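You operate a simulated robot arm through the tools that you are given. There is no shell and no other tool. Be economical: measure what you need, move in short steps, check, and stop when the job is done.

You run a simulated robot arm. Do the job below in one go: nothing can be reset, and whatever is moved stays where it is left.

Task
Put a snug band round the low stack of spoons.
Fine: tension as the chart gives and left there, handles first into the arch, one band, sliding plate back out with the stack on it; the other stacks stay unbanded where they lie.

Only the result counts: the job must be done as asked and must still hold three seconds after the hand-in. Knocking over, shifting, dropping, spilling or breaking anything else fails it.

Robot
A 7-joint arm with a two-finger parallel gripper on a trunk, on a base that drives. Base frame: it is fixed to the floor where the robot stands at the start and does not move with it; the origin is under the middle of the robot, x ahead of it, y to its left, z up; the surface under the hand at the start is at about z = 800. Readings come in mm, degrees, newtons and seconds.
With the tool pointing down near the work surface it reaches from about 200 to 680 mm from the robot's upright axis, wherever it stands. Its first joint turns from -166.0 to 166.0 degrees. Places, roughly: banding machine [600, -300, 900]; low stack of forks (16x4x3 cm) [1000, -200, 800]; sliding plate of the banding machine [500, -200, 900]; tall stack of forks (16x4x5 cm) [1000, -300, 800]; tension dial [500, -100, 900]; top of the sliding plate of the banding machine [500, -200, 900]. Payload 3.43 kg.
The tool frame sits at the grasp point between the pads (the TCP): z along the fingers, y along the line on which they close. The tips reach 30 mm beyond it. The gripper opens to 94 mm. The fingers are 28 mm wide and 10 mm thick; the gripper's body (50 by 96 mm) begins 55 mm behind the TCP.
Orientation is that of the tool frame in the base frame, as [roll, pitch, yaw] about the fixed x, y, z axes, in that order (R = Rz(yaw) Ry(pitch) Rx(roll)). With the fingers straight down and closing along the base's y, the tool's x points along the base's -x, its y along +y and its z along -z.

Tools
- The arm moves only by the tool drive_tool. Its argument "plan" is a list of rows, each a list of 7 numbers: the shift along the tool's x, y, z in mm, then the turn, a rotation vector about the tool's x, y, z in degrees, then the opening, from 0 (shut) to 1 (fully open). In form: [[x, y, z, wx, wy, wz, fingers], ...]. A call has 1 to 10 rows; each row shifts and turns the commanded pose from where the row before left it, along the tool's axes as they then stand. A row lasts 0.2 s, in which the tool goes at most 50 mm and 8.6 degrees; a call with a longer step from one row to the next is refused whole, and so is a gripper value outside its range. Where a pose cannot be reached the arm comes as near as it can. A force on the tool above 40 N (or 10 N above the force at the start of the call, whichever is more), or a blocked arm, ends the call early, and 0.2 s more pass. Each finger travels about 108 mm/s and halts on what it meets, pressing with about 33 N; the grip force reading is that of the motor and also rises with nothing between the fingers. The clock runs only during rows and for 0.2 s after the last one: add rows that do not move to give the fingers time. It gives the time, the measured TCP pose, the force on the tool (base axes), the opening and the grip force at its end, in the units of the frame above (readings bear some noise), with the torque about the TCP (base axes, N m) and any sound that the robot's microphone picked up.
- Cameras (640 x 400 px; columns grow to the right, rows downward): "scene" is now at [407.1, 80.4, 1369]; the picture's right is [-0.00, -0.17, -0.99], its down [-0.36, -0.92, 0.16] and it looks along [-0.93, 0.36, -0.06] (base axes); focal length 214 px, centre (320, 200). "wrist" rides on the gripper at [76, 14, -103] in the tool frame; the picture's right is [-0.18, 0.98, 0.00], its down [-0.75, -0.14, -0.64] and it looks along [-0.63, -0.12, 0.77] (tool axes); focal length 243 px, centre (320, 200). There is no depth. A picture from a camera that has moved, and an enlarged one, comes with that camera's place and axes in the base frame and with its lens.
- camera(camera): a new picture of that camera. It takes no simulated time.
- move_column(by): slides the trunk up (or, below 0, down) by that many mm; the arm and the scene camera ride with it, the base frame stays. It gives what a move gives, with no picture.
- roll_base(legs): drives the robot by 1 to 6 legs, each [ahead, left, turn to the left] in mm, mm and degrees, along the robot's own axes; the way and the turn of a leg run together, so that a leg with both is an arc; at most 1500 mm and 180 degrees a leg. The arm and the cameras ride along, it lands a little off, and it stops where it bumps. It gives what a move gives.
- turn_head(pan, tilt): turns the head with the scene camera to pan (to the left, within 80 degrees either way) and tilt (down, from -29 to 69), counted from straight ahead of the robot. It gives what a move gives.
- zoom(camera, box): a new picture of the part [left, top, right, bottom] of that camera's present view, enlarged. It takes no simulated time.
- hand_in(): hands the job in; it is judged then, once.

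Go step by step. Nothing tells you exact positions but the pictures and the camera data: compare them with the known pose of the tool, close in by small moves and look again before you grip or let go. The budget is 120 turns and 78 pictures, counting those below and the enlarged ones. Unless the task says otherwise, let go and move clear before handing in, and close with one line.

The tools are called as a command line: name --pt "numbers of a row" for each row, then --argument value for the rest, lists and objects as JSON in quotes. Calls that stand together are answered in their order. drive_tool: Moves the arm, as the interface text tells. Its arguments: {"type":"object","properties":{"plan":{"type":"array","items":{"type":"array","items":{"type":"number"}}}},"required":["plan"]} The other tools are called the same way: move_column (by) slides the trunk up or down; roll_base (legs) drives the base; turn_head (pan, tilt) turns the head that bears the scene camera; camera (camera) takes a picture; zoom (camera, box) takes an enlarged picture of a part of a camera's view; hand_in () hands the job in.

At the start:

```text
t: 0.0
tcp_pos: [398.1, 26.7, 1246.0]
tool_rot: [-180.0, -0.1, -179.9]
contact_force: [0.3, 0.3, -0.4]
ft_torque: [0.0, -0.02, -0.03]
gripper_width: 94.0
gripper_force: 0.1
trunk travel left (down, up): [-300.0, 290.0]
robot x, y, heading: [2.4, 1.5, 0.0]
head pan, tilt: [80.2, 68.8]
```

scene: 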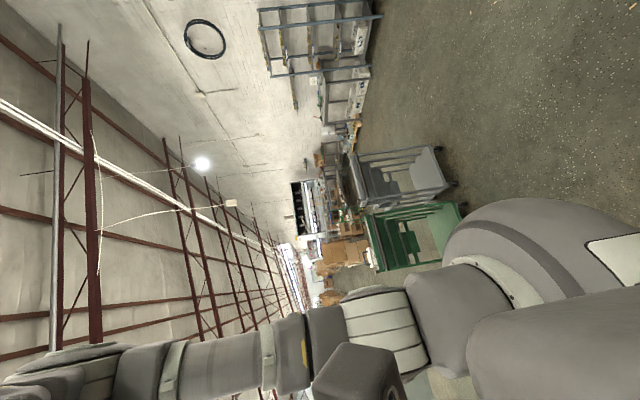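
wrist: 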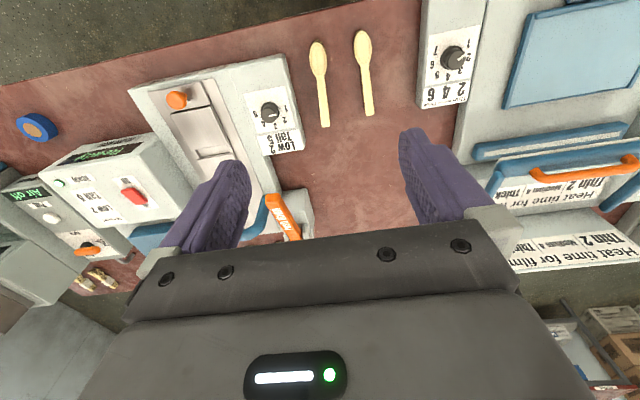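

The scene camera is looking away from the work, and the wrist camera shows a bench with several machines. I'll turn the head toward the banding machine.

turn_head --pan -20 --tilt 35

camera --camera "scene"

zoom --camera "wrist" --box '[0, 50, 320, 300]'

```text
t: 1.8
tcp_pos: [397.6, 26.3, 1244.8]
tool_rot: [180.0, 0.0, 180.0]
contact_force: [-0.2, -0.3, 0.6]
ft_torque: [0.03, 0.01, -0.02]
gripper_width: 94.2
gripper_force: 0.0
trunk travel left (down, up): [-300.0, 290.0]
robot x, y, heading: [1.5, -0.2, -0.0]
head pan, tilt: [-20.0, 35.0]
```

```text
75 pictures are left
camera scene: at [450.8, -4.8, 1295.8], right [0.0, -0.94, 0.34], down [-0.82, 0.2, 0.54], along [-0.57, -0.28, -0.77], focal length 214 px, centre (320, 200)
```

scene: 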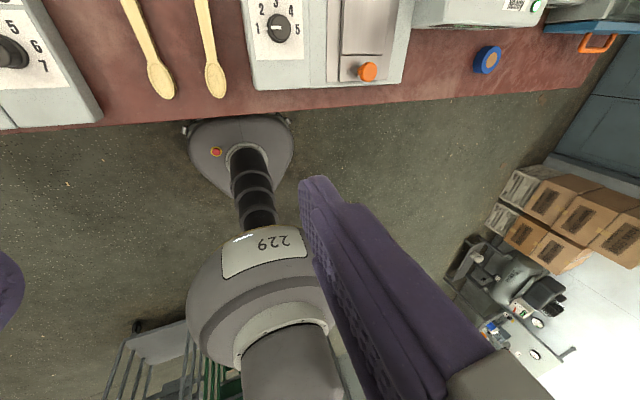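

```text
1.60 times, centred on (160, 175) of wrist
camera zoom: at [319.8, 38.4, 1349.3], right [0.18, 0.98, 0.0], down [0.75, -0.14, 0.64], along [0.63, -0.12, -0.77], focal length 388 px, centre (576, 240)
```

zoom: 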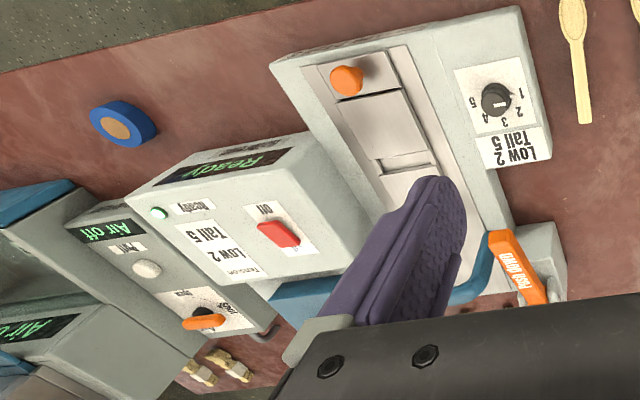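

Spoon stacks lie just left of the banding machine, bowls toward the robot, and the chart reads "Low 2, Tall 5". I'll re-aim the head and read the labels closer.

turn_head --pan -20 --tilt -29

camera --camera "scene"

```text
t: 3.1
tcp_pos: [397.9, 26.6, 1246.2]
tool_rot: [-180.0, 0.0, 179.9]
contact_force: [-0.4, -0.2, -1.2]
ft_torque: [-0.01, -0.01, 0.03]
gripper_width: 93.9
gripper_force: 0.0
trunk travel left (down, up): [-300.0, 290.0]
robot x, y, heading: [-0.0, -0.9, -0.2]
head pan, tilt: [-20.0, -28.6]
```

```text
73 pictures are left
camera scene: at [547.0, 2.4, 1315.5], right [0.0, -0.94, 0.34], down [-0.88, -0.16, -0.45], along [0.48, -0.3, -0.82], focal length 214 px, centre (320, 200)
```

scene: 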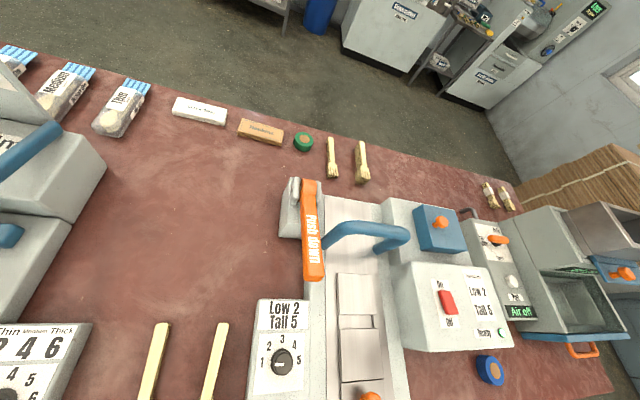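

Now a good view of the machine, forks at the far side and spoon stacks near. I'll zoom on the machine and the spoons.

zoom --camera "scene" --box '[240, 170, 540, 400]'

zoom --camera "scene" --box '[100, 290, 300, 400]'

zoom --camera "wrist" --box '[230, 20, 430, 160]'

```text
1.74 times, centred on (390, 285) of scene
camera zoom: at [547.0, 2.4, 1315.5], right [0.0, -0.94, 0.34], down [-0.88, -0.16, -0.45], along [0.48, -0.3, -0.82], focal length 373 px, centre (198, 52)
```

zoom: 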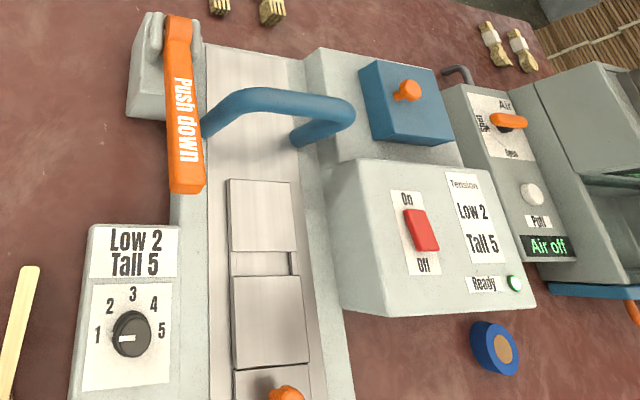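

```text
3.20 times, centred on (200, 345) of scene
camera zoom: at [547.0, 2.4, 1315.5], right [0.0, -0.94, 0.34], down [-0.88, -0.16, -0.45], along [0.48, -0.3, -0.82], focal length 686 px, centre (704, -264)
```

zoom: 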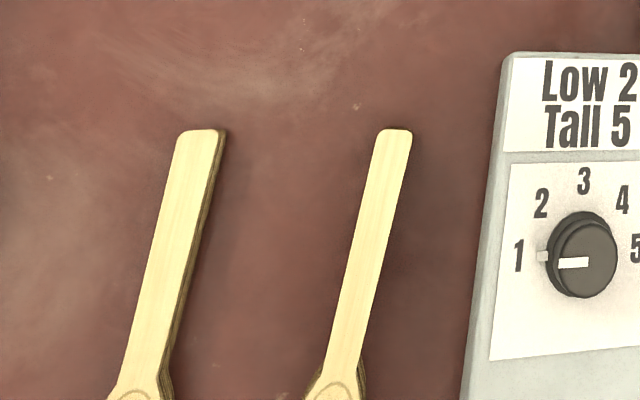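

```text
2.86 times, centred on (330, 90) of wrist
camera zoom: at [319.8, 38.4, 1349.3], right [0.18, 0.98, 0.0], down [0.75, -0.14, 0.64], along [0.63, -0.12, -0.77], focal length 693 px, centre (291, 514)
```

zoom: 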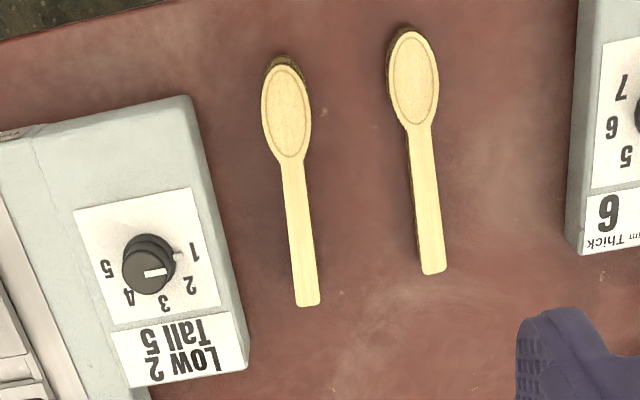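

Dial is at 1; it must go to 2. I need a lower viewpoint to tell which spoon stack is low, so I'll lower the trunk.

move_column --by -250

camera --camera "wrist"

camera --camera "scene"

```text
t: 5.7
tcp_pos: [398.0, 25.5, 996.7]
tool_rot: [-180.0, 0.0, 179.9]
contact_force: [0.3, 0.5, -0.2]
ft_torque: [-0.01, 0.02, 0.0]
gripper_width: 94.3
gripper_force: 0.1
trunk travel left (down, up): [-50.0, 540.0]
robot x, y, heading: [-0.3, -0.2, 0.0]
head pan, tilt: [-20.0, -28.6]
```

```text
69 pictures are left
camera wrist: at [319.7, 38.4, 1099.4], right [0.18, 0.98, 0.0], down [0.75, -0.14, 0.64], along [0.63, -0.12, -0.77], focal length 243 px, centre (320, 200)
```

wrist: 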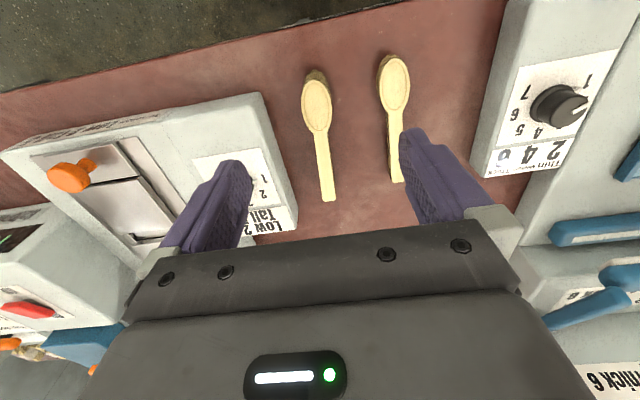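

```text
68 pictures are left
camera scene: at [547.0, 2.4, 1065.7], right [0.0, -0.94, 0.34], down [-0.88, -0.16, -0.45], along [0.48, -0.3, -0.82], focal length 214 px, centre (320, 200)
```

scene: 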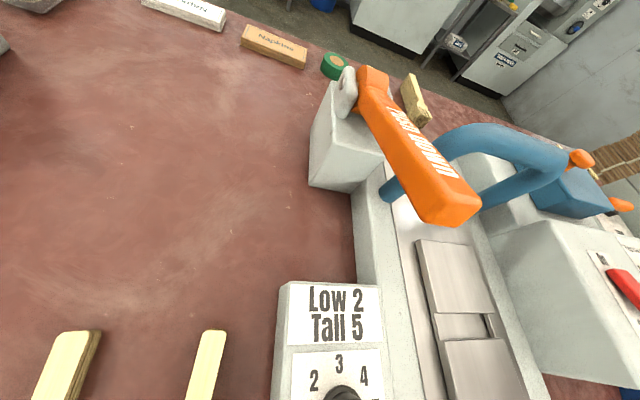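

zoom --camera "wrist" --box '[240, 30, 480, 220]'

zoom --camera "scene" --box '[0, 280, 240, 400]'

zoom --camera "scene" --box '[280, 40, 640, 400]'

```text
2.11 times, centred on (360, 125) of wrist
camera zoom: at [319.7, 38.4, 1099.4], right [0.18, 0.98, 0.0], down [0.75, -0.14, 0.64], along [0.63, -0.12, -0.77], focal length 511 px, centre (236, 358)
```

zoom: 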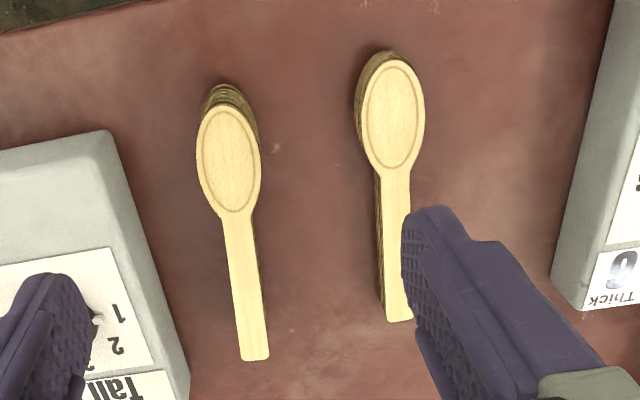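

```text
2.67 times, centred on (120, 340) of scene
camera zoom: at [547.0, 2.4, 1065.7], right [0.0, -0.94, 0.34], down [-0.88, -0.16, -0.45], along [0.48, -0.3, -0.82], focal length 572 px, centre (853, -173)
```

zoom: 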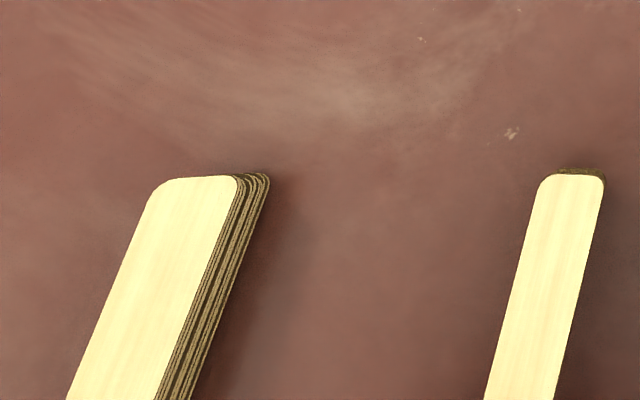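

```text
1.11 times, centred on (460, 220) of scene
camera zoom: at [547.0, 2.4, 1065.7], right [0.0, -0.94, 0.34], down [-0.88, -0.16, -0.45], along [0.48, -0.3, -0.82], focal length 238 px, centre (164, 178)
```

zoom: 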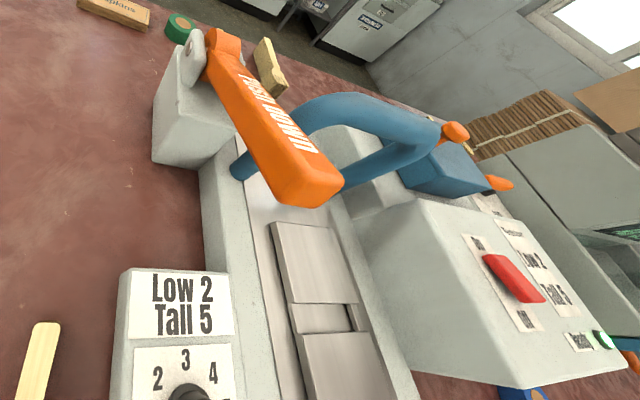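

Parallax tells the stack at y≈104 is the low one (~30 mm), the one at y≈15 the tall one. Next I go over the dial at about (478, -92, 867).

drive_tool --pt "-20 -30 0 0 0 0 1" --pt "-20 -30 0 0 0 0 1" --pt "-20 -30 0 0 0 0 0.7" --pt "-20 -28 0 0 0 0 0.6" --pt "0 0 0 0 0 0 0.55"

camera --camera "wrist"

```text
t: 6.9
tcp_pos: [479.8, -93.3, 995.1]
tool_rot: [180.0, 0.0, 180.0]
contact_force: [-0.8, -1.4, 0.4]
ft_torque: [0.01, 0.01, 0.01]
gripper_width: 51.9
gripper_force: 0.0
trunk travel left (down, up): [-50.0, 540.0]
robot x, y, heading: [1.6, 1.6, -0.1]
head pan, tilt: [-20.0, -28.6]
```

```text
64 pictures are left
camera wrist: at [400.6, -80.9, 1098.8], right [0.18, 0.98, 0.0], down [0.75, -0.14, 0.64], along [0.63, -0.12, -0.77], focal length 243 px, centre (320, 200)
```

wrist: 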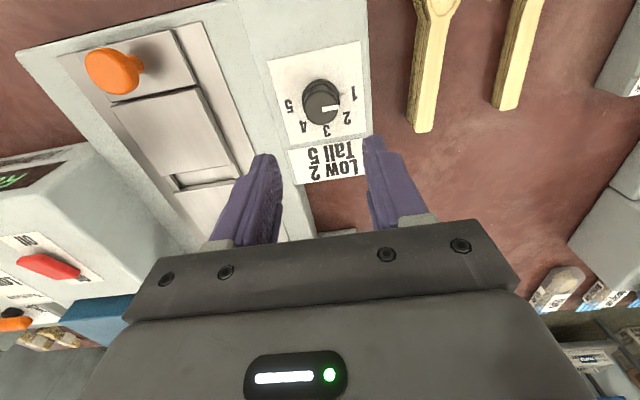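

zoom --camera "wrist" --box '[240, 20, 400, 190]'

zoom --camera "wrist" --box '[20, 10, 270, 250]'

```text
2.35 times, centred on (320, 105) of wrist
camera zoom: at [400.6, -80.9, 1098.8], right [0.18, 0.98, 0.0], down [0.75, -0.14, 0.64], along [0.63, -0.12, -0.77], focal length 571 px, centre (320, 424)
```

zoom: 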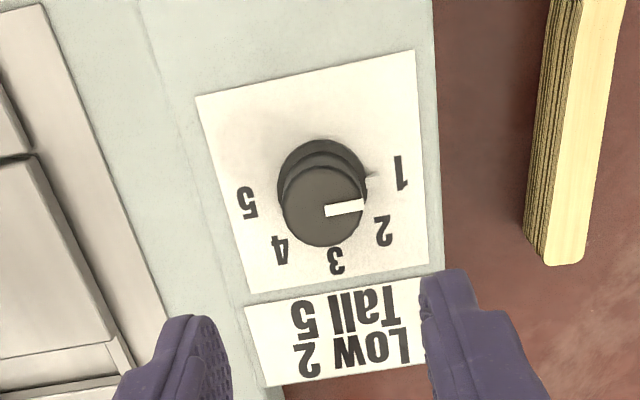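

```text
1.67 times, centred on (145, 130) of wrist
camera zoom: at [400.6, -80.9, 1098.8], right [0.18, 0.98, 0.0], down [0.75, -0.14, 0.64], along [0.63, -0.12, -0.77], focal length 404 px, centre (612, 317)
```

zoom: 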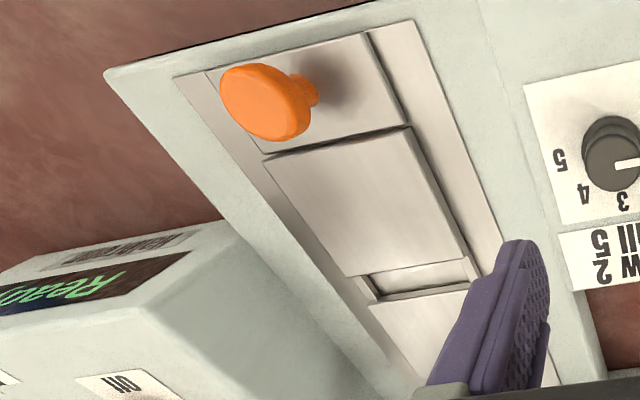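

Knob is about 33 mm wide, top at z≈868 above a box top near 843. I descend and grip it, then check.

drive_tool --pt "0 0 30 0 0 0 0.55" --pt "0 0 30 0 0 0 0.55" --pt "0 0 30 0 0 0 0.55" --pt "0 0 15 0 0 0 0.55" --pt "0 0 10 0 0 0 0.55" --pt "0 0 0 0 0 0 0.55"

camera --camera "wrist"

```text
t: 7.9
tcp_pos: [483.4, -92.6, 897.5]
tool_rot: [-179.7, 1.3, -179.9]
contact_force: [-6.0, 3.7, 22.8]
ft_torque: [-0.21, -3.07, 0.45]
gripper_width: 51.9
gripper_force: 0.1
trunk travel left (down, up): [-50.0, 540.0]
robot x, y, heading: [-2.5, 0.2, -0.2]
head pan, tilt: [-20.0, -28.6]
stopped in row 5: the force on the tool passed its limit at 49 N (the readings are from after the stop); the commanded pose is now the measured one
```

```text
61 pictures are left
camera wrist: at [401.9, -80.3, 998.4], right [0.18, 0.98, 0.0], down [0.74, -0.14, 0.66], along [0.65, -0.12, -0.75], focal length 243 px, centre (320, 200)
```

wrist: 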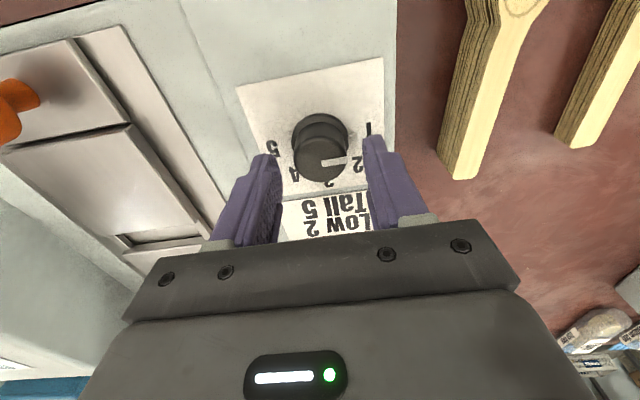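

The torque says contact is about 110 mm ahead of the tool at hand height — probably the raised lever touching the wrist. I'll look before backing off.

camera --camera "scene"

```text
60 pictures are left
camera scene: at [630.3, -115.7, 970.3], right [-0.01, -0.94, 0.34], down [-0.86, -0.17, -0.48], along [0.5, -0.3, -0.81], focal length 214 px, centre (320, 200)
```

scene: 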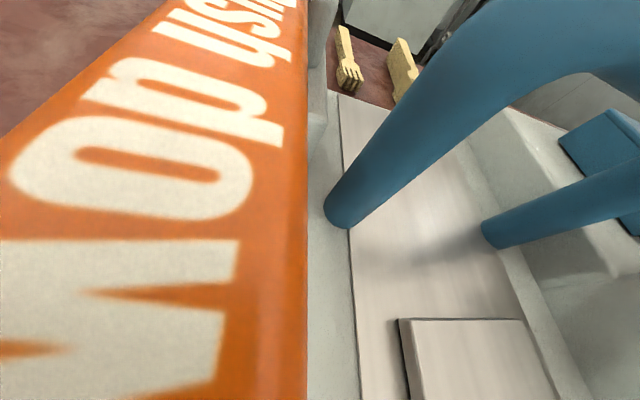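

The "scene" head actually rides on the hand and its camera touched the lever. I'll lift straight up, check the lever, and stow the head as at the start.

drive_tool --pt "0 0 -30 0 0 0 0.55" --pt "0 0 -40 0 0 0 0.55" --pt "0 0 -40 0 0 0 0.55" --pt "0 0 -40 0 0 0 0.55" --pt "0 0 -40 0 -1.3 0 0.55"

camera --camera "scene"

```text
t: 9.1
tcp_pos: [479.2, -92.2, 1083.6]
tool_rot: [-179.9, 2.1, 180.0]
contact_force: [0.2, -0.1, 0.3]
ft_torque: [0.0, 0.01, -0.01]
gripper_width: 51.6
gripper_force: 0.2
trunk travel left (down, up): [-50.0, 540.0]
robot x, y, heading: [-0.1, 1.1, -0.0]
head pan, tilt: [-20.0, -28.6]
```

```text
59 pictures are left
camera scene: at [625.5, -115.3, 1159.1], right [-0.01, -0.94, 0.34], down [-0.86, -0.16, -0.48], along [0.51, -0.3, -0.81], focal length 214 px, centre (320, 200)
```

scene: 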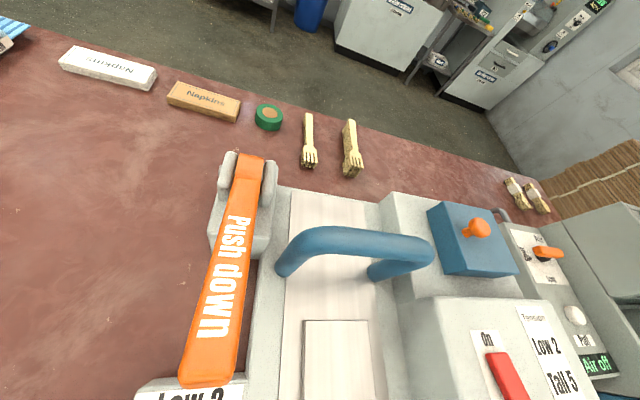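

The lever is unmoved and nothing was triggered. Stowing the head and levelling the tool.

turn_head --pan 80 --tilt 69

drive_tool --pt "0 -2 30 0 2.1 0 0.55" --pt "0 0 40 0 0 0 0.55" --pt "0 0 40 0 0 0 0.55" --pt "0 0 0 0 0 0 0.55"

camera --camera "wrist"

camera --camera "scene"

```text
t: 10.9
tcp_pos: [479.4, -92.1, 1084.0]
tool_rot: [-179.8, 2.2, 179.9]
contact_force: [-0.1, 0.2, 0.4]
ft_torque: [0.03, -0.03, -0.03]
gripper_width: 51.8
gripper_force: 0.1
trunk travel left (down, up): [-50.0, 540.0]
robot x, y, heading: [3.7, 2.1, -0.1]
head pan, tilt: [80.0, 68.8]
```

```text
t: 11.9
tcp_pos: [479.7, -97.7, 975.1]
tool_rot: [-179.8, 0.1, 179.9]
contact_force: [-0.2, 0.0, 0.2]
ft_torque: [0.0, -0.01, 0.02]
gripper_width: 51.6
gripper_force: 0.0
trunk travel left (down, up): [-50.0, 540.0]
robot x, y, heading: [-1.3, -1.4, -0.4]
head pan, tilt: [80.0, 68.8]
```

```text
58 pictures are left
camera wrist: at [401.8, -84.9, 1077.4], right [0.18, 0.98, 0.0], down [0.75, -0.14, 0.64], along [0.63, -0.12, -0.77], focal length 243 px, centre (320, 200)
```

wrist: 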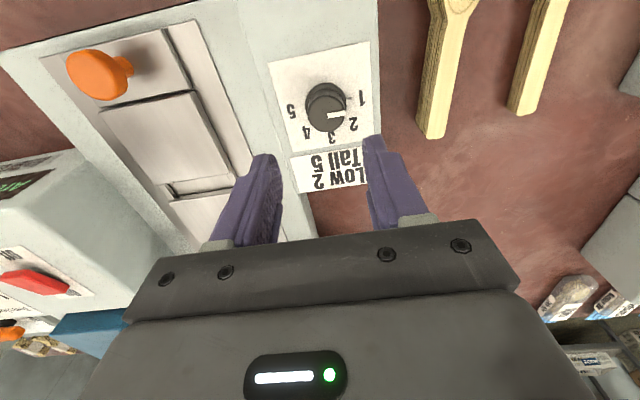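

```text
57 pictures are left
camera scene: at [489.1, -42.9, 1097.0], right [0.0, -0.18, -0.98], down [-0.36, -0.92, 0.16], along [-0.93, 0.36, -0.07], focal length 214 px, centre (320, 200)
```

scene: 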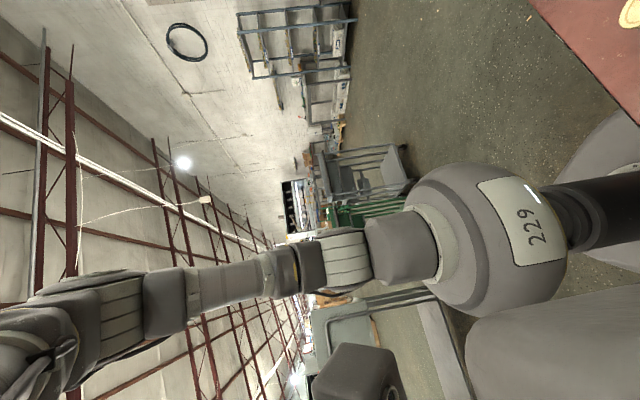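

Knob centre at about (478, -93.5). Correcting and descending around it.

drive_tool --pt "2 4 30 0 0 0 0.55" --pt "0 0 30 0 0 0 0.55" --pt "0 0 15 0 0 0 0.55" --pt "0 0 10 0 0 0 0.55" --pt "0 0 7 0 0 0 0.55" --pt "0 0 0 0 0 0 0.55"

camera --camera "wrist"

```text
t: 13.3
tcp_pos: [479.0, -91.7, 882.0]
tool_rot: [-179.8, 0.1, 180.0]
contact_force: [0.0, -0.1, 0.0]
ft_torque: [-0.04, -0.02, 0.0]
gripper_width: 51.7
gripper_force: 0.0
trunk travel left (down, up): [-50.0, 540.0]
robot x, y, heading: [0.7, 0.1, 0.1]
head pan, tilt: [80.0, 68.8]
```

```text
56 pictures are left
camera wrist: at [400.1, -79.3, 985.1], right [0.18, 0.98, 0.0], down [0.75, -0.14, 0.64], along [0.63, -0.12, -0.77], focal length 243 px, centre (320, 200)
```

wrist: 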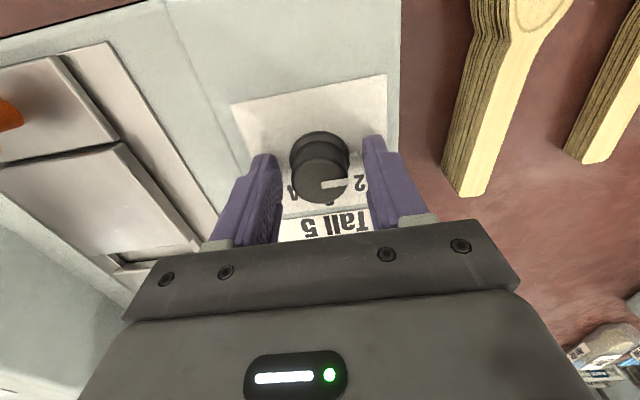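

Centred on the knob. Closing, then turning 45° clockwise.

drive_tool --pt "0 0 0 0 0 0 0.3" --pt "0 0 0 0 0 0 0.3" --pt "0 0 0 0 0 0 0.3"

```text
t: 14.1
tcp_pos: [478.5, -91.7, 881.9]
tool_rot: [-179.8, 0.1, 179.9]
contact_force: [0.1, -1.5, 4.9]
ft_torque: [-0.04, 0.08, 0.02]
gripper_width: 36.0
gripper_force: 44.9
trunk travel left (down, up): [-50.0, 540.0]
robot x, y, heading: [-2.3, 1.4, 0.1]
head pan, tilt: [80.0, 68.8]
```

drive_tool --pt "0 0 0 0 0 7.5 0.3" --pt "0 0 0 0 0 7.5 0.3" --pt "0 0 0 0 0 7.5 0.3" --pt "0 0 0 0 0 7.5 0.3" --pt "0 0 0 0 0 7.5 0.3" --pt "0 0 0 0 0 7.5 0.3" --pt "0 0 0 0 0 0 0.3"

camera --camera "wrist"

```text
t: 15.7
tcp_pos: [479.1, -90.6, 882.8]
tool_rot: [-179.8, 0.2, 134.9]
contact_force: [-1.1, 0.2, 8.6]
ft_torque: [0.16, 0.33, 0.03]
gripper_width: 35.9
gripper_force: 45.0
trunk travel left (down, up): [-50.0, 540.0]
robot x, y, heading: [1.2, -0.0, -0.0]
head pan, tilt: [80.0, 68.8]
```

```text
55 pictures are left
camera wrist: at [432.9, -29.2, 985.7], right [0.83, 0.56, 0.0], down [0.43, -0.63, 0.64], along [0.36, -0.53, -0.76], focal length 243 px, centre (320, 200)
```

wrist: 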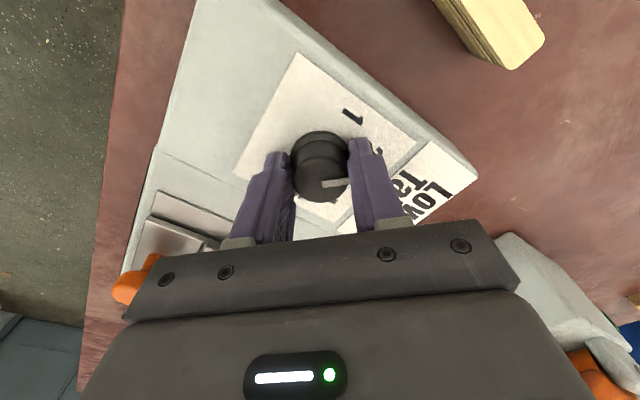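

The knob followed the hand. I open, rise straight, and check the pointer.

drive_tool --pt "0 0 0 0 0 0 0.55" --pt "0 0 0 0 0 0 0.55" --pt "0 0 -30 0 0 0 0.55" --pt "0 0 -40 0 0 0 0.55" --pt "0 0 -40 0 0 -8 0.55" --pt "0 0 0 0 0 -8 0.55" --pt "0 0 0 0 0 -8 0.55" --pt "0 0 0 0 0 -8 0.55" --pt "0 0 0 0 0 -8 0.55" --pt "0 0 0 0 0 -5 0.55"

zoom --camera "wrist" --box '[240, 20, 400, 190]'

```text
t: 17.9
tcp_pos: [478.7, -91.4, 992.1]
tool_rot: [-179.8, 0.1, 180.0]
contact_force: [0.4, 0.9, -0.7]
ft_torque: [0.03, 0.02, -0.01]
gripper_width: 51.8
gripper_force: 0.1
trunk travel left (down, up): [-50.0, 540.0]
robot x, y, heading: [-2.8, -3.0, -0.0]
head pan, tilt: [80.0, 68.8]
```

```text
2.35 times, centred on (320, 105) of wrist
camera zoom: at [400.5, -79.3, 1094.8], right [0.18, 0.98, 0.0], down [0.75, -0.14, 0.64], along [0.63, -0.12, -0.77], focal length 571 px, centre (320, 424)
```

zoom: 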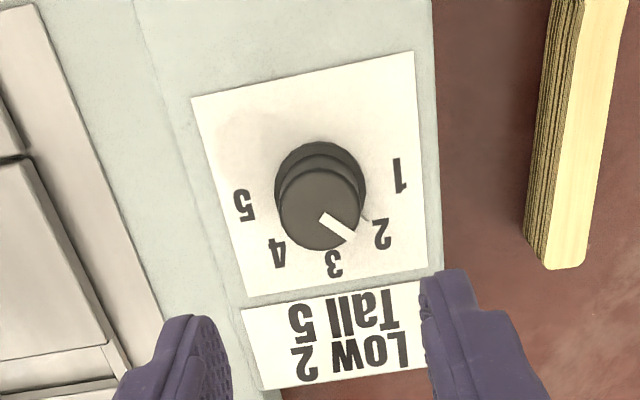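

The pointer's tick now points at 2. Next I look at the plate from above to measure where the stack must lie.

drive_tool --pt "10 -30 -20 0 0 0 0.8" --pt "10 -30 -20 0 0 0 1" --pt "10 -30 -20 0 0 0 1" --pt "10 -20 -20 0 0 0 1" --pt "0 0 0 0 0 0 1"

camera --camera "wrist"

zoom --camera "wrist" --box '[220, 20, 460, 240]'

```text
t: 19.1
tcp_pos: [437.2, -201.0, 1072.4]
tool_rot: [-179.8, 0.0, -180.0]
contact_force: [0.3, -0.2, -0.5]
ft_torque: [0.0, -0.02, -0.02]
gripper_width: 94.2
gripper_force: 0.1
trunk travel left (down, up): [-50.0, 540.0]
robot x, y, heading: [2.2, 1.3, -0.0]
head pan, tilt: [80.0, 68.8]
```

```text
53 pictures are left
camera wrist: at [359.4, -188.3, 1175.5], right [0.18, 0.98, 0.0], down [0.75, -0.14, 0.64], along [0.63, -0.12, -0.77], focal length 243 px, centre (320, 200)
```

wrist: 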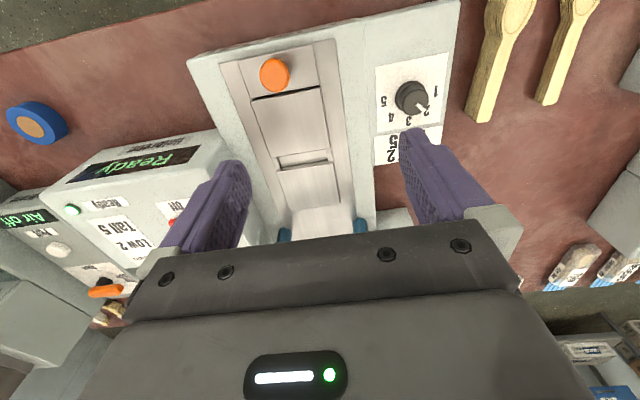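

```text
1.82 times, centred on (340, 130) of wrist
camera zoom: at [359.4, -188.3, 1175.5], right [0.18, 0.98, 0.0], down [0.75, -0.14, 0.64], along [0.63, -0.12, -0.77], focal length 441 px, centre (284, 327)
```

zoom: 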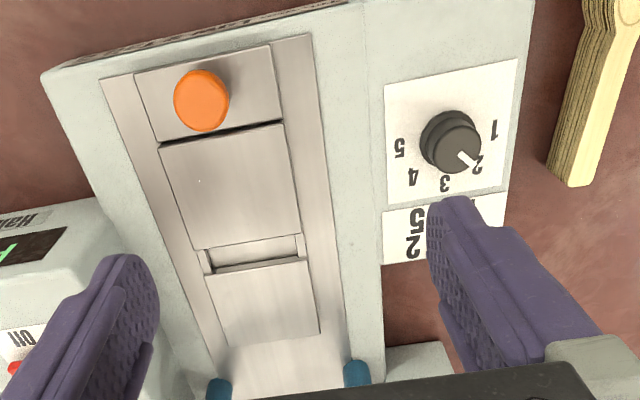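

Plate pads measured: top z≈856, y −295…−206 (centre −251), slot at x 528–552, arch at x≈700. So the stack goes centred over the slot, handles toward +x. Now over to the low spoon stack.

drive_tool --pt "-2 38 0 0 0 0 1" --pt "-3 38 0 0 0 0 1" --pt "-3 38 0 0 0 0 1" --pt "-3 38 0 0 0 0 1" --pt "-3 38 0 0 0 0 0.8" --pt "-3 38 0 0 0 0 0.6" --pt "-3 38 35 0 0 0 0.6" --pt "-3 38 45 0 0 0 0.6" --pt "0 0 45 0 0 0 0.6" --pt "0 0 0 0 0 0 0.6"

camera --camera "wrist"

zoom --camera "wrist" --box '[220, 20, 460, 240]'

```text
refused: row 7 steps farther than a row can; nothing moved
```

```text
51 pictures are left
camera wrist: at [359.4, -188.3, 1175.5], right [0.18, 0.98, 0.0], down [0.75, -0.14, 0.64], along [0.63, -0.12, -0.77], focal length 243 px, centre (320, 200)
```

wrist: 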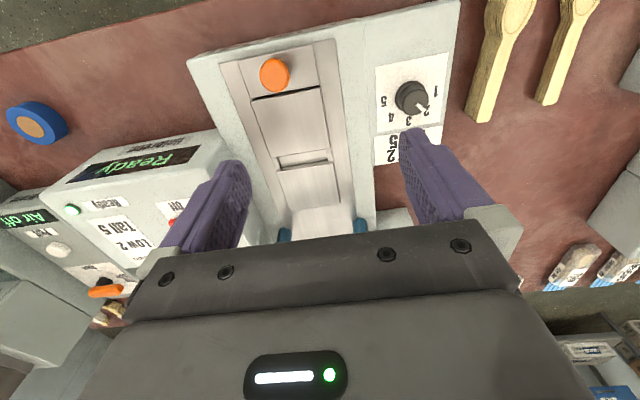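

```text
1.82 times, centred on (340, 130) of wrist
camera zoom: at [359.4, -188.3, 1175.5], right [0.18, 0.98, 0.0], down [0.75, -0.14, 0.64], along [0.63, -0.12, -0.77], focal length 441 px, centre (284, 327)
```

zoom: 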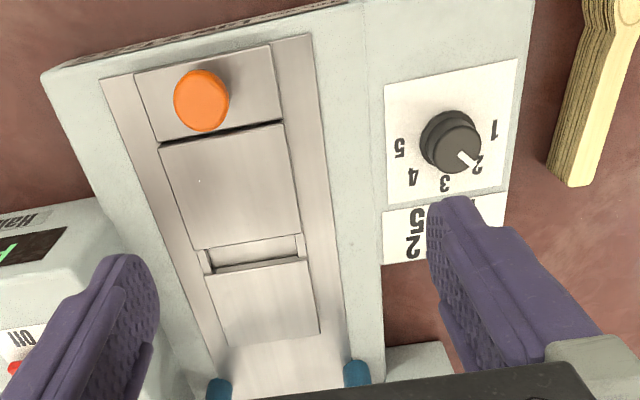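

A row was too long; splitting it up. I move over the low spoon stack at (458, 103).

drive_tool --pt "-2 38 0 0 0 0 1" --pt "-3 38 0 0 0 0 1" --pt "-3 38 0 0 0 0 1" --pt "-3 38 0 0 0 0 1" --pt "-3 38 0 0 0 0 0.8" --pt "-3 38 0 0 0 0 0.6" --pt "-3 38 20 0 0 0 0.6" --pt "-3 38 25 0 0 0 0.6" --pt "0 0 45 0 0 0 0.6" --pt "0 0 35 0 0 0 0.6"

zoom --camera "wrist" --box '[200, 0, 440, 240]'

```text
t: 21.3
tcp_pos: [462.1, 106.8, 946.8]
tool_rot: [-179.8, 0.1, 180.0]
contact_force: [0.2, 0.7, -1.2]
ft_torque: [0.02, -0.02, -0.01]
gripper_width: 56.6
gripper_force: 0.1
trunk travel left (down, up): [-50.0, 540.0]
robot x, y, heading: [0.6, 0.5, -0.1]
head pan, tilt: [80.0, 68.8]
```

```text
1.67 times, centred on (320, 120) of wrist
camera zoom: at [383.5, 118.5, 1051.0], right [0.19, 0.98, 0.0], down [0.75, -0.14, 0.64], along [0.63, -0.12, -0.77], focal length 404 px, centre (320, 333)
```

zoom: 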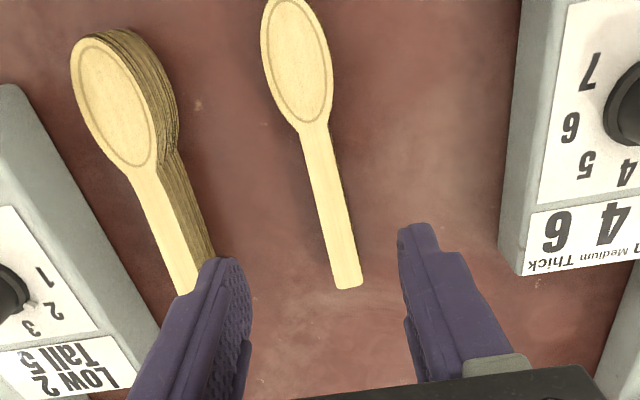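

View confirms this one is the low stack; its axis is turned about 2.4°. I align and descend to grip the handle just beyond the neck.

drive_tool --pt "0 -0.5 30 0 0 -2.4 0.6" --pt "0 0 30 0 0 0 0.6" --pt "0 0 25 0 0 0 0.6" --pt "0 0 14 0 0 0 0.6" --pt "0 0 8 0 0 0 0.6" --pt "0 0 0 0 0 0 0.6"

camera --camera "wrist"

```text
t: 22.7
tcp_pos: [462.4, 101.6, 837.5]
tool_rot: [-179.8, 0.1, -177.6]
contact_force: [-0.4, -0.3, 0.8]
ft_torque: [0.01, -0.02, -0.02]
gripper_width: 56.3
gripper_force: 0.1
trunk travel left (down, up): [-50.0, 540.0]
robot x, y, heading: [-1.2, -3.8, -0.0]
head pan, tilt: [80.0, 68.8]
```

```text
48 pictures are left
camera wrist: at [383.3, 110.9, 940.9], right [0.14, 0.99, 0.0], down [0.76, -0.11, 0.64], along [0.64, -0.09, -0.77], focal length 243 px, centre (320, 200)
```

wrist: 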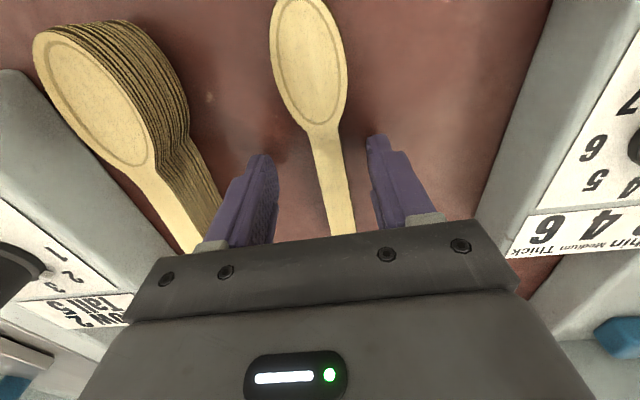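

Fingers are about 5 mm low in y relative to the handle. I shift and close.

drive_tool --pt "0 5 0 0 0 0 0.6" --pt "0 0 0 0 0 0 0.6"

camera --camera "wrist"

```text
t: 23.3
tcp_pos: [461.9, 106.1, 837.9]
tool_rot: [-179.9, 0.1, -177.8]
contact_force: [0.0, 0.1, 0.1]
ft_torque: [0.01, 0.03, 0.0]
gripper_width: 56.9
gripper_force: 0.2
trunk travel left (down, up): [-50.0, 540.0]
robot x, y, heading: [-1.5, -1.6, -0.3]
head pan, tilt: [80.0, 68.8]
```

```text
47 pictures are left
camera wrist: at [383.5, 115.8, 941.2], right [0.14, 0.99, 0.0], down [0.76, -0.11, 0.64], along [0.64, -0.09, -0.77], focal length 243 px, centre (320, 200)
```

wrist: 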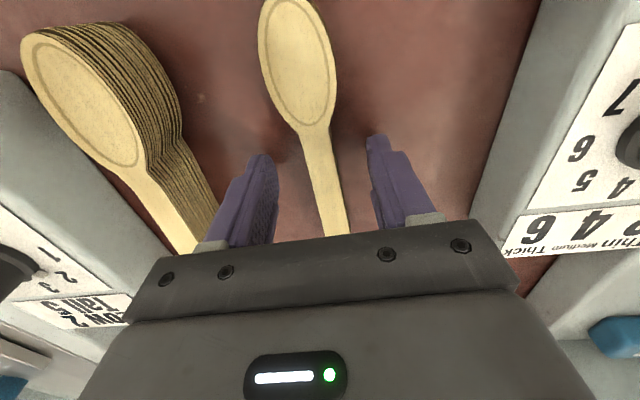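

drive_tool --pt "0 0 0 0 0 0 0.1" --pt "0 0 0 0 0 0 0.1" --pt "0 0 0 0 0 0 0.1" --pt "0 0 -8 0 0 0 0.1" --pt "0 0 -15 0 0 0 0.1"

camera --camera "wrist"

```text
t: 24.5
tcp_pos: [462.6, 107.1, 861.0]
tool_rot: [-179.8, 0.1, -177.7]
contact_force: [0.6, -0.6, -0.7]
ft_torque: [-0.01, 0.0, 0.02]
gripper_width: 17.2
gripper_force: 0.1
trunk travel left (down, up): [-50.0, 540.0]
robot x, y, heading: [-2.3, 1.0, 0.2]
head pan, tilt: [80.0, 68.8]
```

```text
46 pictures are left
camera wrist: at [383.9, 115.6, 964.5], right [0.14, 0.99, 0.0], down [0.76, -0.11, 0.64], along [0.64, -0.09, -0.77], focal length 243 px, centre (320, 200)
```

wrist: 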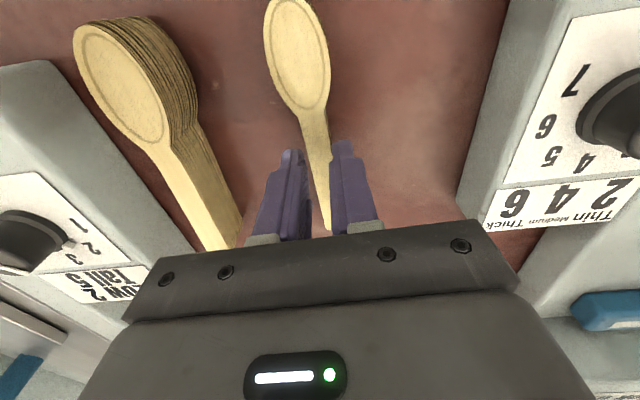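

Width 17 mm but grip force reads ~0, so it may not hold. A still row to read again.

drive_tool --pt "0 0 0 0 0 0 0.1"

zoom --camera "wrist" --box '[220, 0, 420, 240]'

```text
t: 24.9
tcp_pos: [463.0, 106.4, 862.8]
tool_rot: [-179.9, 0.0, -177.6]
contact_force: [-0.1, 0.8, -0.3]
ft_torque: [-0.02, -0.02, 0.0]
gripper_width: 9.3
gripper_force: 0.1
trunk travel left (down, up): [-50.0, 540.0]
robot x, y, heading: [-0.2, -2.4, -0.0]
head pan, tilt: [80.0, 68.8]
```

```text
1.67 times, centred on (320, 120) of wrist
camera zoom: at [384.0, 115.6, 964.5], right [0.14, 0.99, 0.0], down [0.76, -0.11, 0.64], along [0.64, -0.09, -0.77], focal length 404 px, centre (320, 333)
```

zoom: 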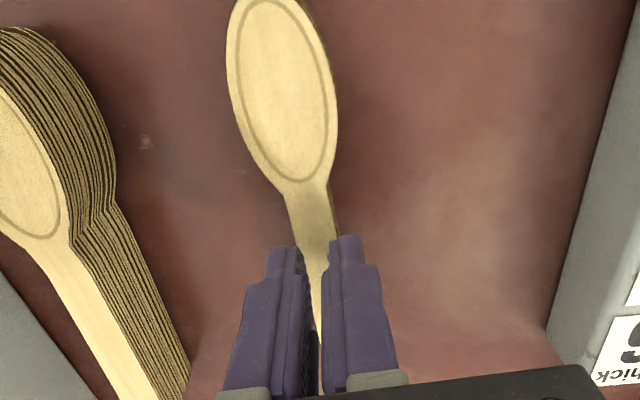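

The pads slid off: the stack is lower than I took it. I reopen, go deeper, and feel for the bench.

drive_tool --pt "0 0 0 0 0 0 0.6" --pt "0 0 0 0 0 0 0.6" --pt "0 0 14 0 0 0 0.6" --pt "0 0 12 0 0 0 0.6" --pt "0 0 3 0 0 0 0.6" --pt "0 0 2 0 0 0 0.6" --pt "0 0 0 0 0 0 0.6"

camera --camera "wrist"

```text
t: 26.5
tcp_pos: [462.1, 107.1, 831.5]
tool_rot: [-179.8, 0.0, -177.7]
contact_force: [0.6, 0.3, -0.8]
ft_torque: [-0.02, 0.02, 0.02]
gripper_width: 56.6
gripper_force: 0.1
trunk travel left (down, up): [-50.0, 540.0]
robot x, y, heading: [-3.2, 4.8, -0.0]
head pan, tilt: [80.0, 68.8]
```

```text
44 pictures are left
camera wrist: at [383.5, 116.8, 934.8], right [0.14, 0.99, 0.0], down [0.76, -0.11, 0.64], along [0.64, -0.09, -0.77], focal length 243 px, centre (320, 200)
```

wrist: 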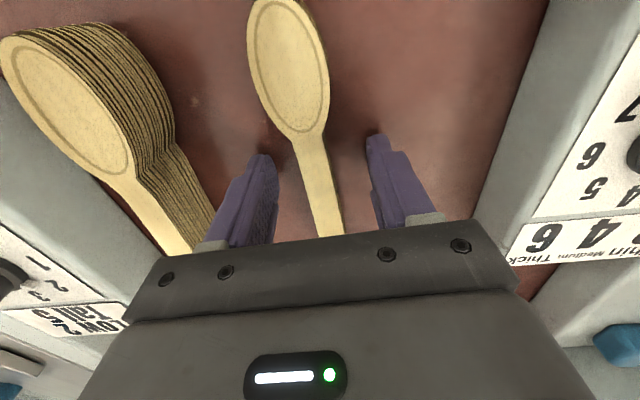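

drive_tool --pt "0 0 2 0 0 0 0.6" --pt "0 0 2 0 0 0 0.6" --pt "0 0 0 0 0 0 0.6"

```text
t: 27.4
tcp_pos: [463.2, 108.1, 830.9]
tool_rot: [-179.9, 0.6, -177.7]
contact_force: [-8.5, -1.2, 20.7]
ft_torque: [0.58, 0.53, 0.26]
gripper_width: 55.9
gripper_force: 0.0
trunk travel left (down, up): [-50.0, 540.0]
robot x, y, heading: [2.6, -2.3, -0.1]
head pan, tilt: [80.0, 68.8]
stopped in row 3: the force on the tool passed its limit at 41 N (the readings are from after the stop); the commanded pose is now the measured one
```

Bench touched at tip z≈800.5. I rise 2 mm and grip there.

drive_tool --pt "0 -2 -2 0 0 0 0.6" --pt "0 0 0 0 0 0 0" --pt "0 0 0 0 0 0 0" --pt "0 0 0 0 0 0 0" --pt "0 0 0 0 0 0 0"

zoom --camera "wrist" --box '[220, 0, 420, 240]'

```text
t: 28.6
tcp_pos: [462.9, 105.1, 829.6]
tool_rot: [-179.9, 0.3, -177.6]
contact_force: [0.2, 0.2, 0.0]
ft_torque: [-0.02, 0.0, 0.01]
gripper_width: 16.1
gripper_force: 33.3
trunk travel left (down, up): [-50.0, 540.0]
robot x, y, heading: [2.6, 2.7, 0.1]
head pan, tilt: [80.0, 68.8]
```

```text
1.67 times, centred on (320, 120) of wrist
camera zoom: at [384.3, 115.1, 933.8], right [0.14, 0.99, 0.0], down [0.75, -0.11, 0.65], along [0.64, -0.09, -0.76], focal length 404 px, centre (320, 333)
```

zoom: 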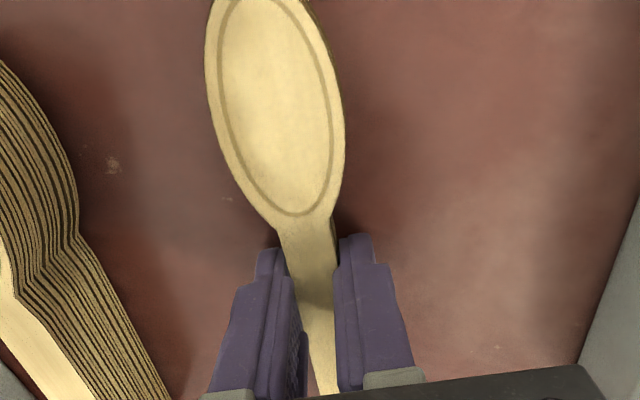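

Gripped the handle (16 mm, 33 N). Lifting a bit to check.

drive_tool --pt "0 0 -5 0 0 0 0" --pt "0 0 -10 0 0 0 0" --pt "0 0 -10 0 0 0 0" --pt "0 0 0 0 0 0 0"

camera --camera "wrist"

```text
t: 29.6
tcp_pos: [463.7, 106.7, 856.4]
tool_rot: [-180.0, 0.5, -177.6]
contact_force: [0.7, -0.6, -0.5]
ft_torque: [-0.02, 0.0, 0.01]
gripper_width: 16.2
gripper_force: 33.3
trunk travel left (down, up): [-50.0, 540.0]
robot x, y, heading: [-0.4, -1.5, -0.1]
head pan, tilt: [80.0, 68.8]
```

```text
42 pictures are left
camera wrist: at [383.8, 114.3, 959.2], right [0.14, 0.99, 0.0], down [0.75, -0.11, 0.65], along [0.64, -0.09, -0.76], focal length 243 px, centre (320, 200)
```

wrist: 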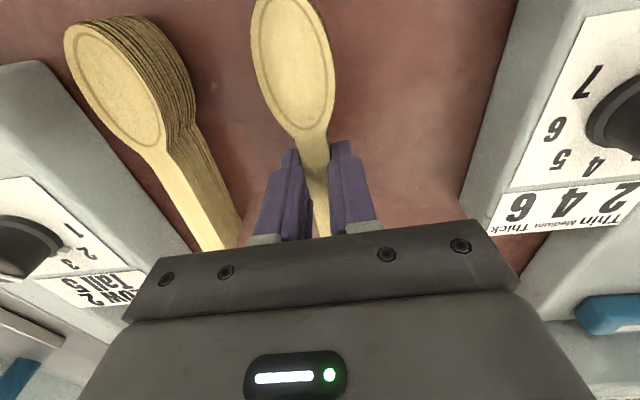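

The stack is lifted. I raise it, carry it across at x≈430, then forward over the plate.

drive_tool --pt "0 0 -40 0 0 1.2 0" --pt "15 0 -40 0 0 0 0" --pt "20 -10 -30 0 0 0 0" --pt "0 -40 0 0 0 0 0" --pt "0 -40 0 0 0 0 0" --pt "0 -40 0 0 0 0 0" --pt "0 -40 0 0 0 0 0" --pt "0 -40 0 0 0 0 0" --pt "0 -40 0 0 0 0 0" --pt "0 0 0 0 0 0 0"

drive_tool --pt "0 -40 0 0 0 0 0" --pt "0 -40 0 0 0 0 0" --pt "0 -20 0 0 0 0 0" --pt "-25 0 0 0 0 0 0" --pt "-25 0 0 0 0 0 0" --pt "-25 0 0 0 0 0 0" --pt "-25 0 0 0 0 0 0" --pt "0 0 0 0 0 0 0"

camera --camera "wrist"

```text
t: 31.8
tcp_pos: [431.5, -144.9, 965.5]
tool_rot: [-179.9, 0.4, -178.8]
contact_force: [-0.2, 0.1, 0.0]
ft_torque: [-0.01, 0.0, 0.0]
gripper_width: 15.9
gripper_force: 33.4
trunk travel left (down, up): [-50.0, 540.0]
robot x, y, heading: [0.0, -0.3, -0.2]
head pan, tilt: [80.0, 68.8]
```

```text
t: 33.6
tcp_pos: [535.6, -243.0, 967.6]
tool_rot: [-179.9, 0.3, -178.8]
contact_force: [-0.7, -0.1, 0.3]
ft_torque: [-0.03, -0.02, 0.0]
gripper_width: 16.2
gripper_force: 33.3
trunk travel left (down, up): [-50.0, 540.0]
robot x, y, heading: [-2.2, 1.5, -0.1]
head pan, tilt: [80.0, 68.8]
```

```text
41 pictures are left
camera wrist: at [456.8, -233.2, 1069.9], right [0.16, 0.99, 0.0], down [0.75, -0.12, 0.65], along [0.64, -0.11, -0.76], focal length 243 px, centre (320, 200)
```

wrist: 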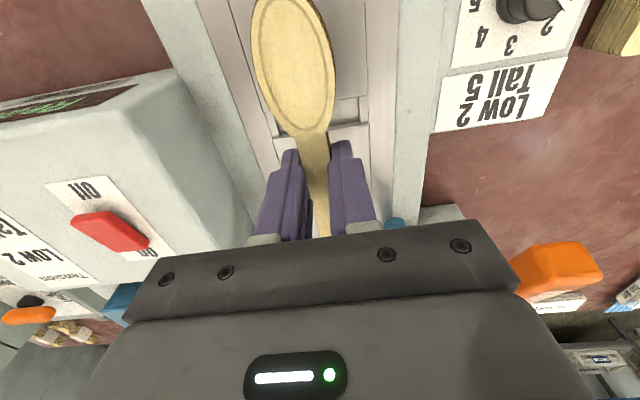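

Stack is over the plate; needs +7 mm in x and about −2 in y. Then down, slowly at the end.

drive_tool --pt "-7 -2 20 0 0 0 0" --pt "0 0 25 0 0 0 0" --pt "0 0 20 0 0 0 0" --pt "0 0 10 0 0 0 0" --pt "0 0 0 0 0 0 0"

camera --camera "wrist"

```text
t: 34.8
tcp_pos: [543.4, -246.3, 894.5]
tool_rot: [-179.8, 0.6, -178.8]
contact_force: [2.2, -1.7, 24.3]
ft_torque: [0.04, 0.66, -0.02]
gripper_width: 16.4
gripper_force: 33.5
trunk travel left (down, up): [-50.0, 540.0]
robot x, y, heading: [0.2, 0.1, -0.3]
head pan, tilt: [80.0, 68.8]
```

```text
40 pictures are left
camera wrist: at [463.4, -235.2, 996.5], right [0.16, 0.99, 0.0], down [0.75, -0.12, 0.65], along [0.64, -0.11, -0.76], focal length 243 px, centre (320, 200)
```

wrist: 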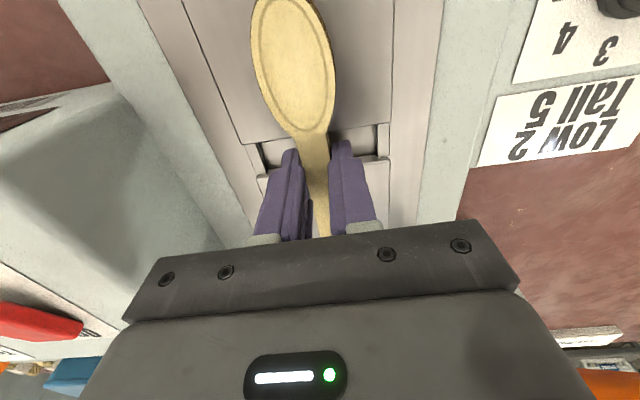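

Touching down at TCP z≈894 with the stack centred over the slot. I ease off slightly and release.

drive_tool --pt "0 0 -2 0 0 0 0" --pt "0 0 0 0 0 0 0.2" --pt "0 0 0 0 0 0 0.35" --pt "0 0 0 0 0 0 0.45" --pt "0 0 -30 0 0 0 0.45" --pt "10 0 -40 0 0 0 0.45" --pt "25 0 -30 0 0 0 0.45" --pt "0 0 0 0 0 0 0.45"

camera --camera "wrist"

```text
t: 36.6
tcp_pos: [507.4, -245.5, 994.9]
tool_rot: [-179.9, 0.3, -178.9]
contact_force: [-0.3, -0.7, 0.8]
ft_torque: [-0.01, -0.01, -0.02]
gripper_width: 42.3
gripper_force: 0.1
trunk travel left (down, up): [-50.0, 540.0]
robot x, y, heading: [1.9, -0.8, -0.1]
head pan, tilt: [80.0, 68.8]
```

```text
39 pictures are left
camera wrist: at [428.4, -235.0, 1097.5], right [0.16, 0.99, 0.0], down [0.75, -0.12, 0.65], along [0.64, -0.11, -0.76], focal length 243 px, centre (320, 200)
```

wrist: 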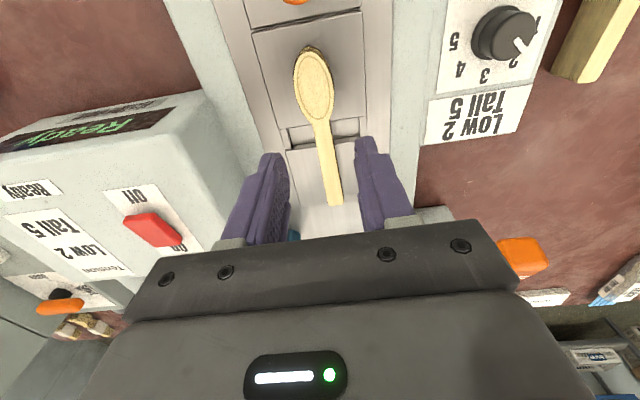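

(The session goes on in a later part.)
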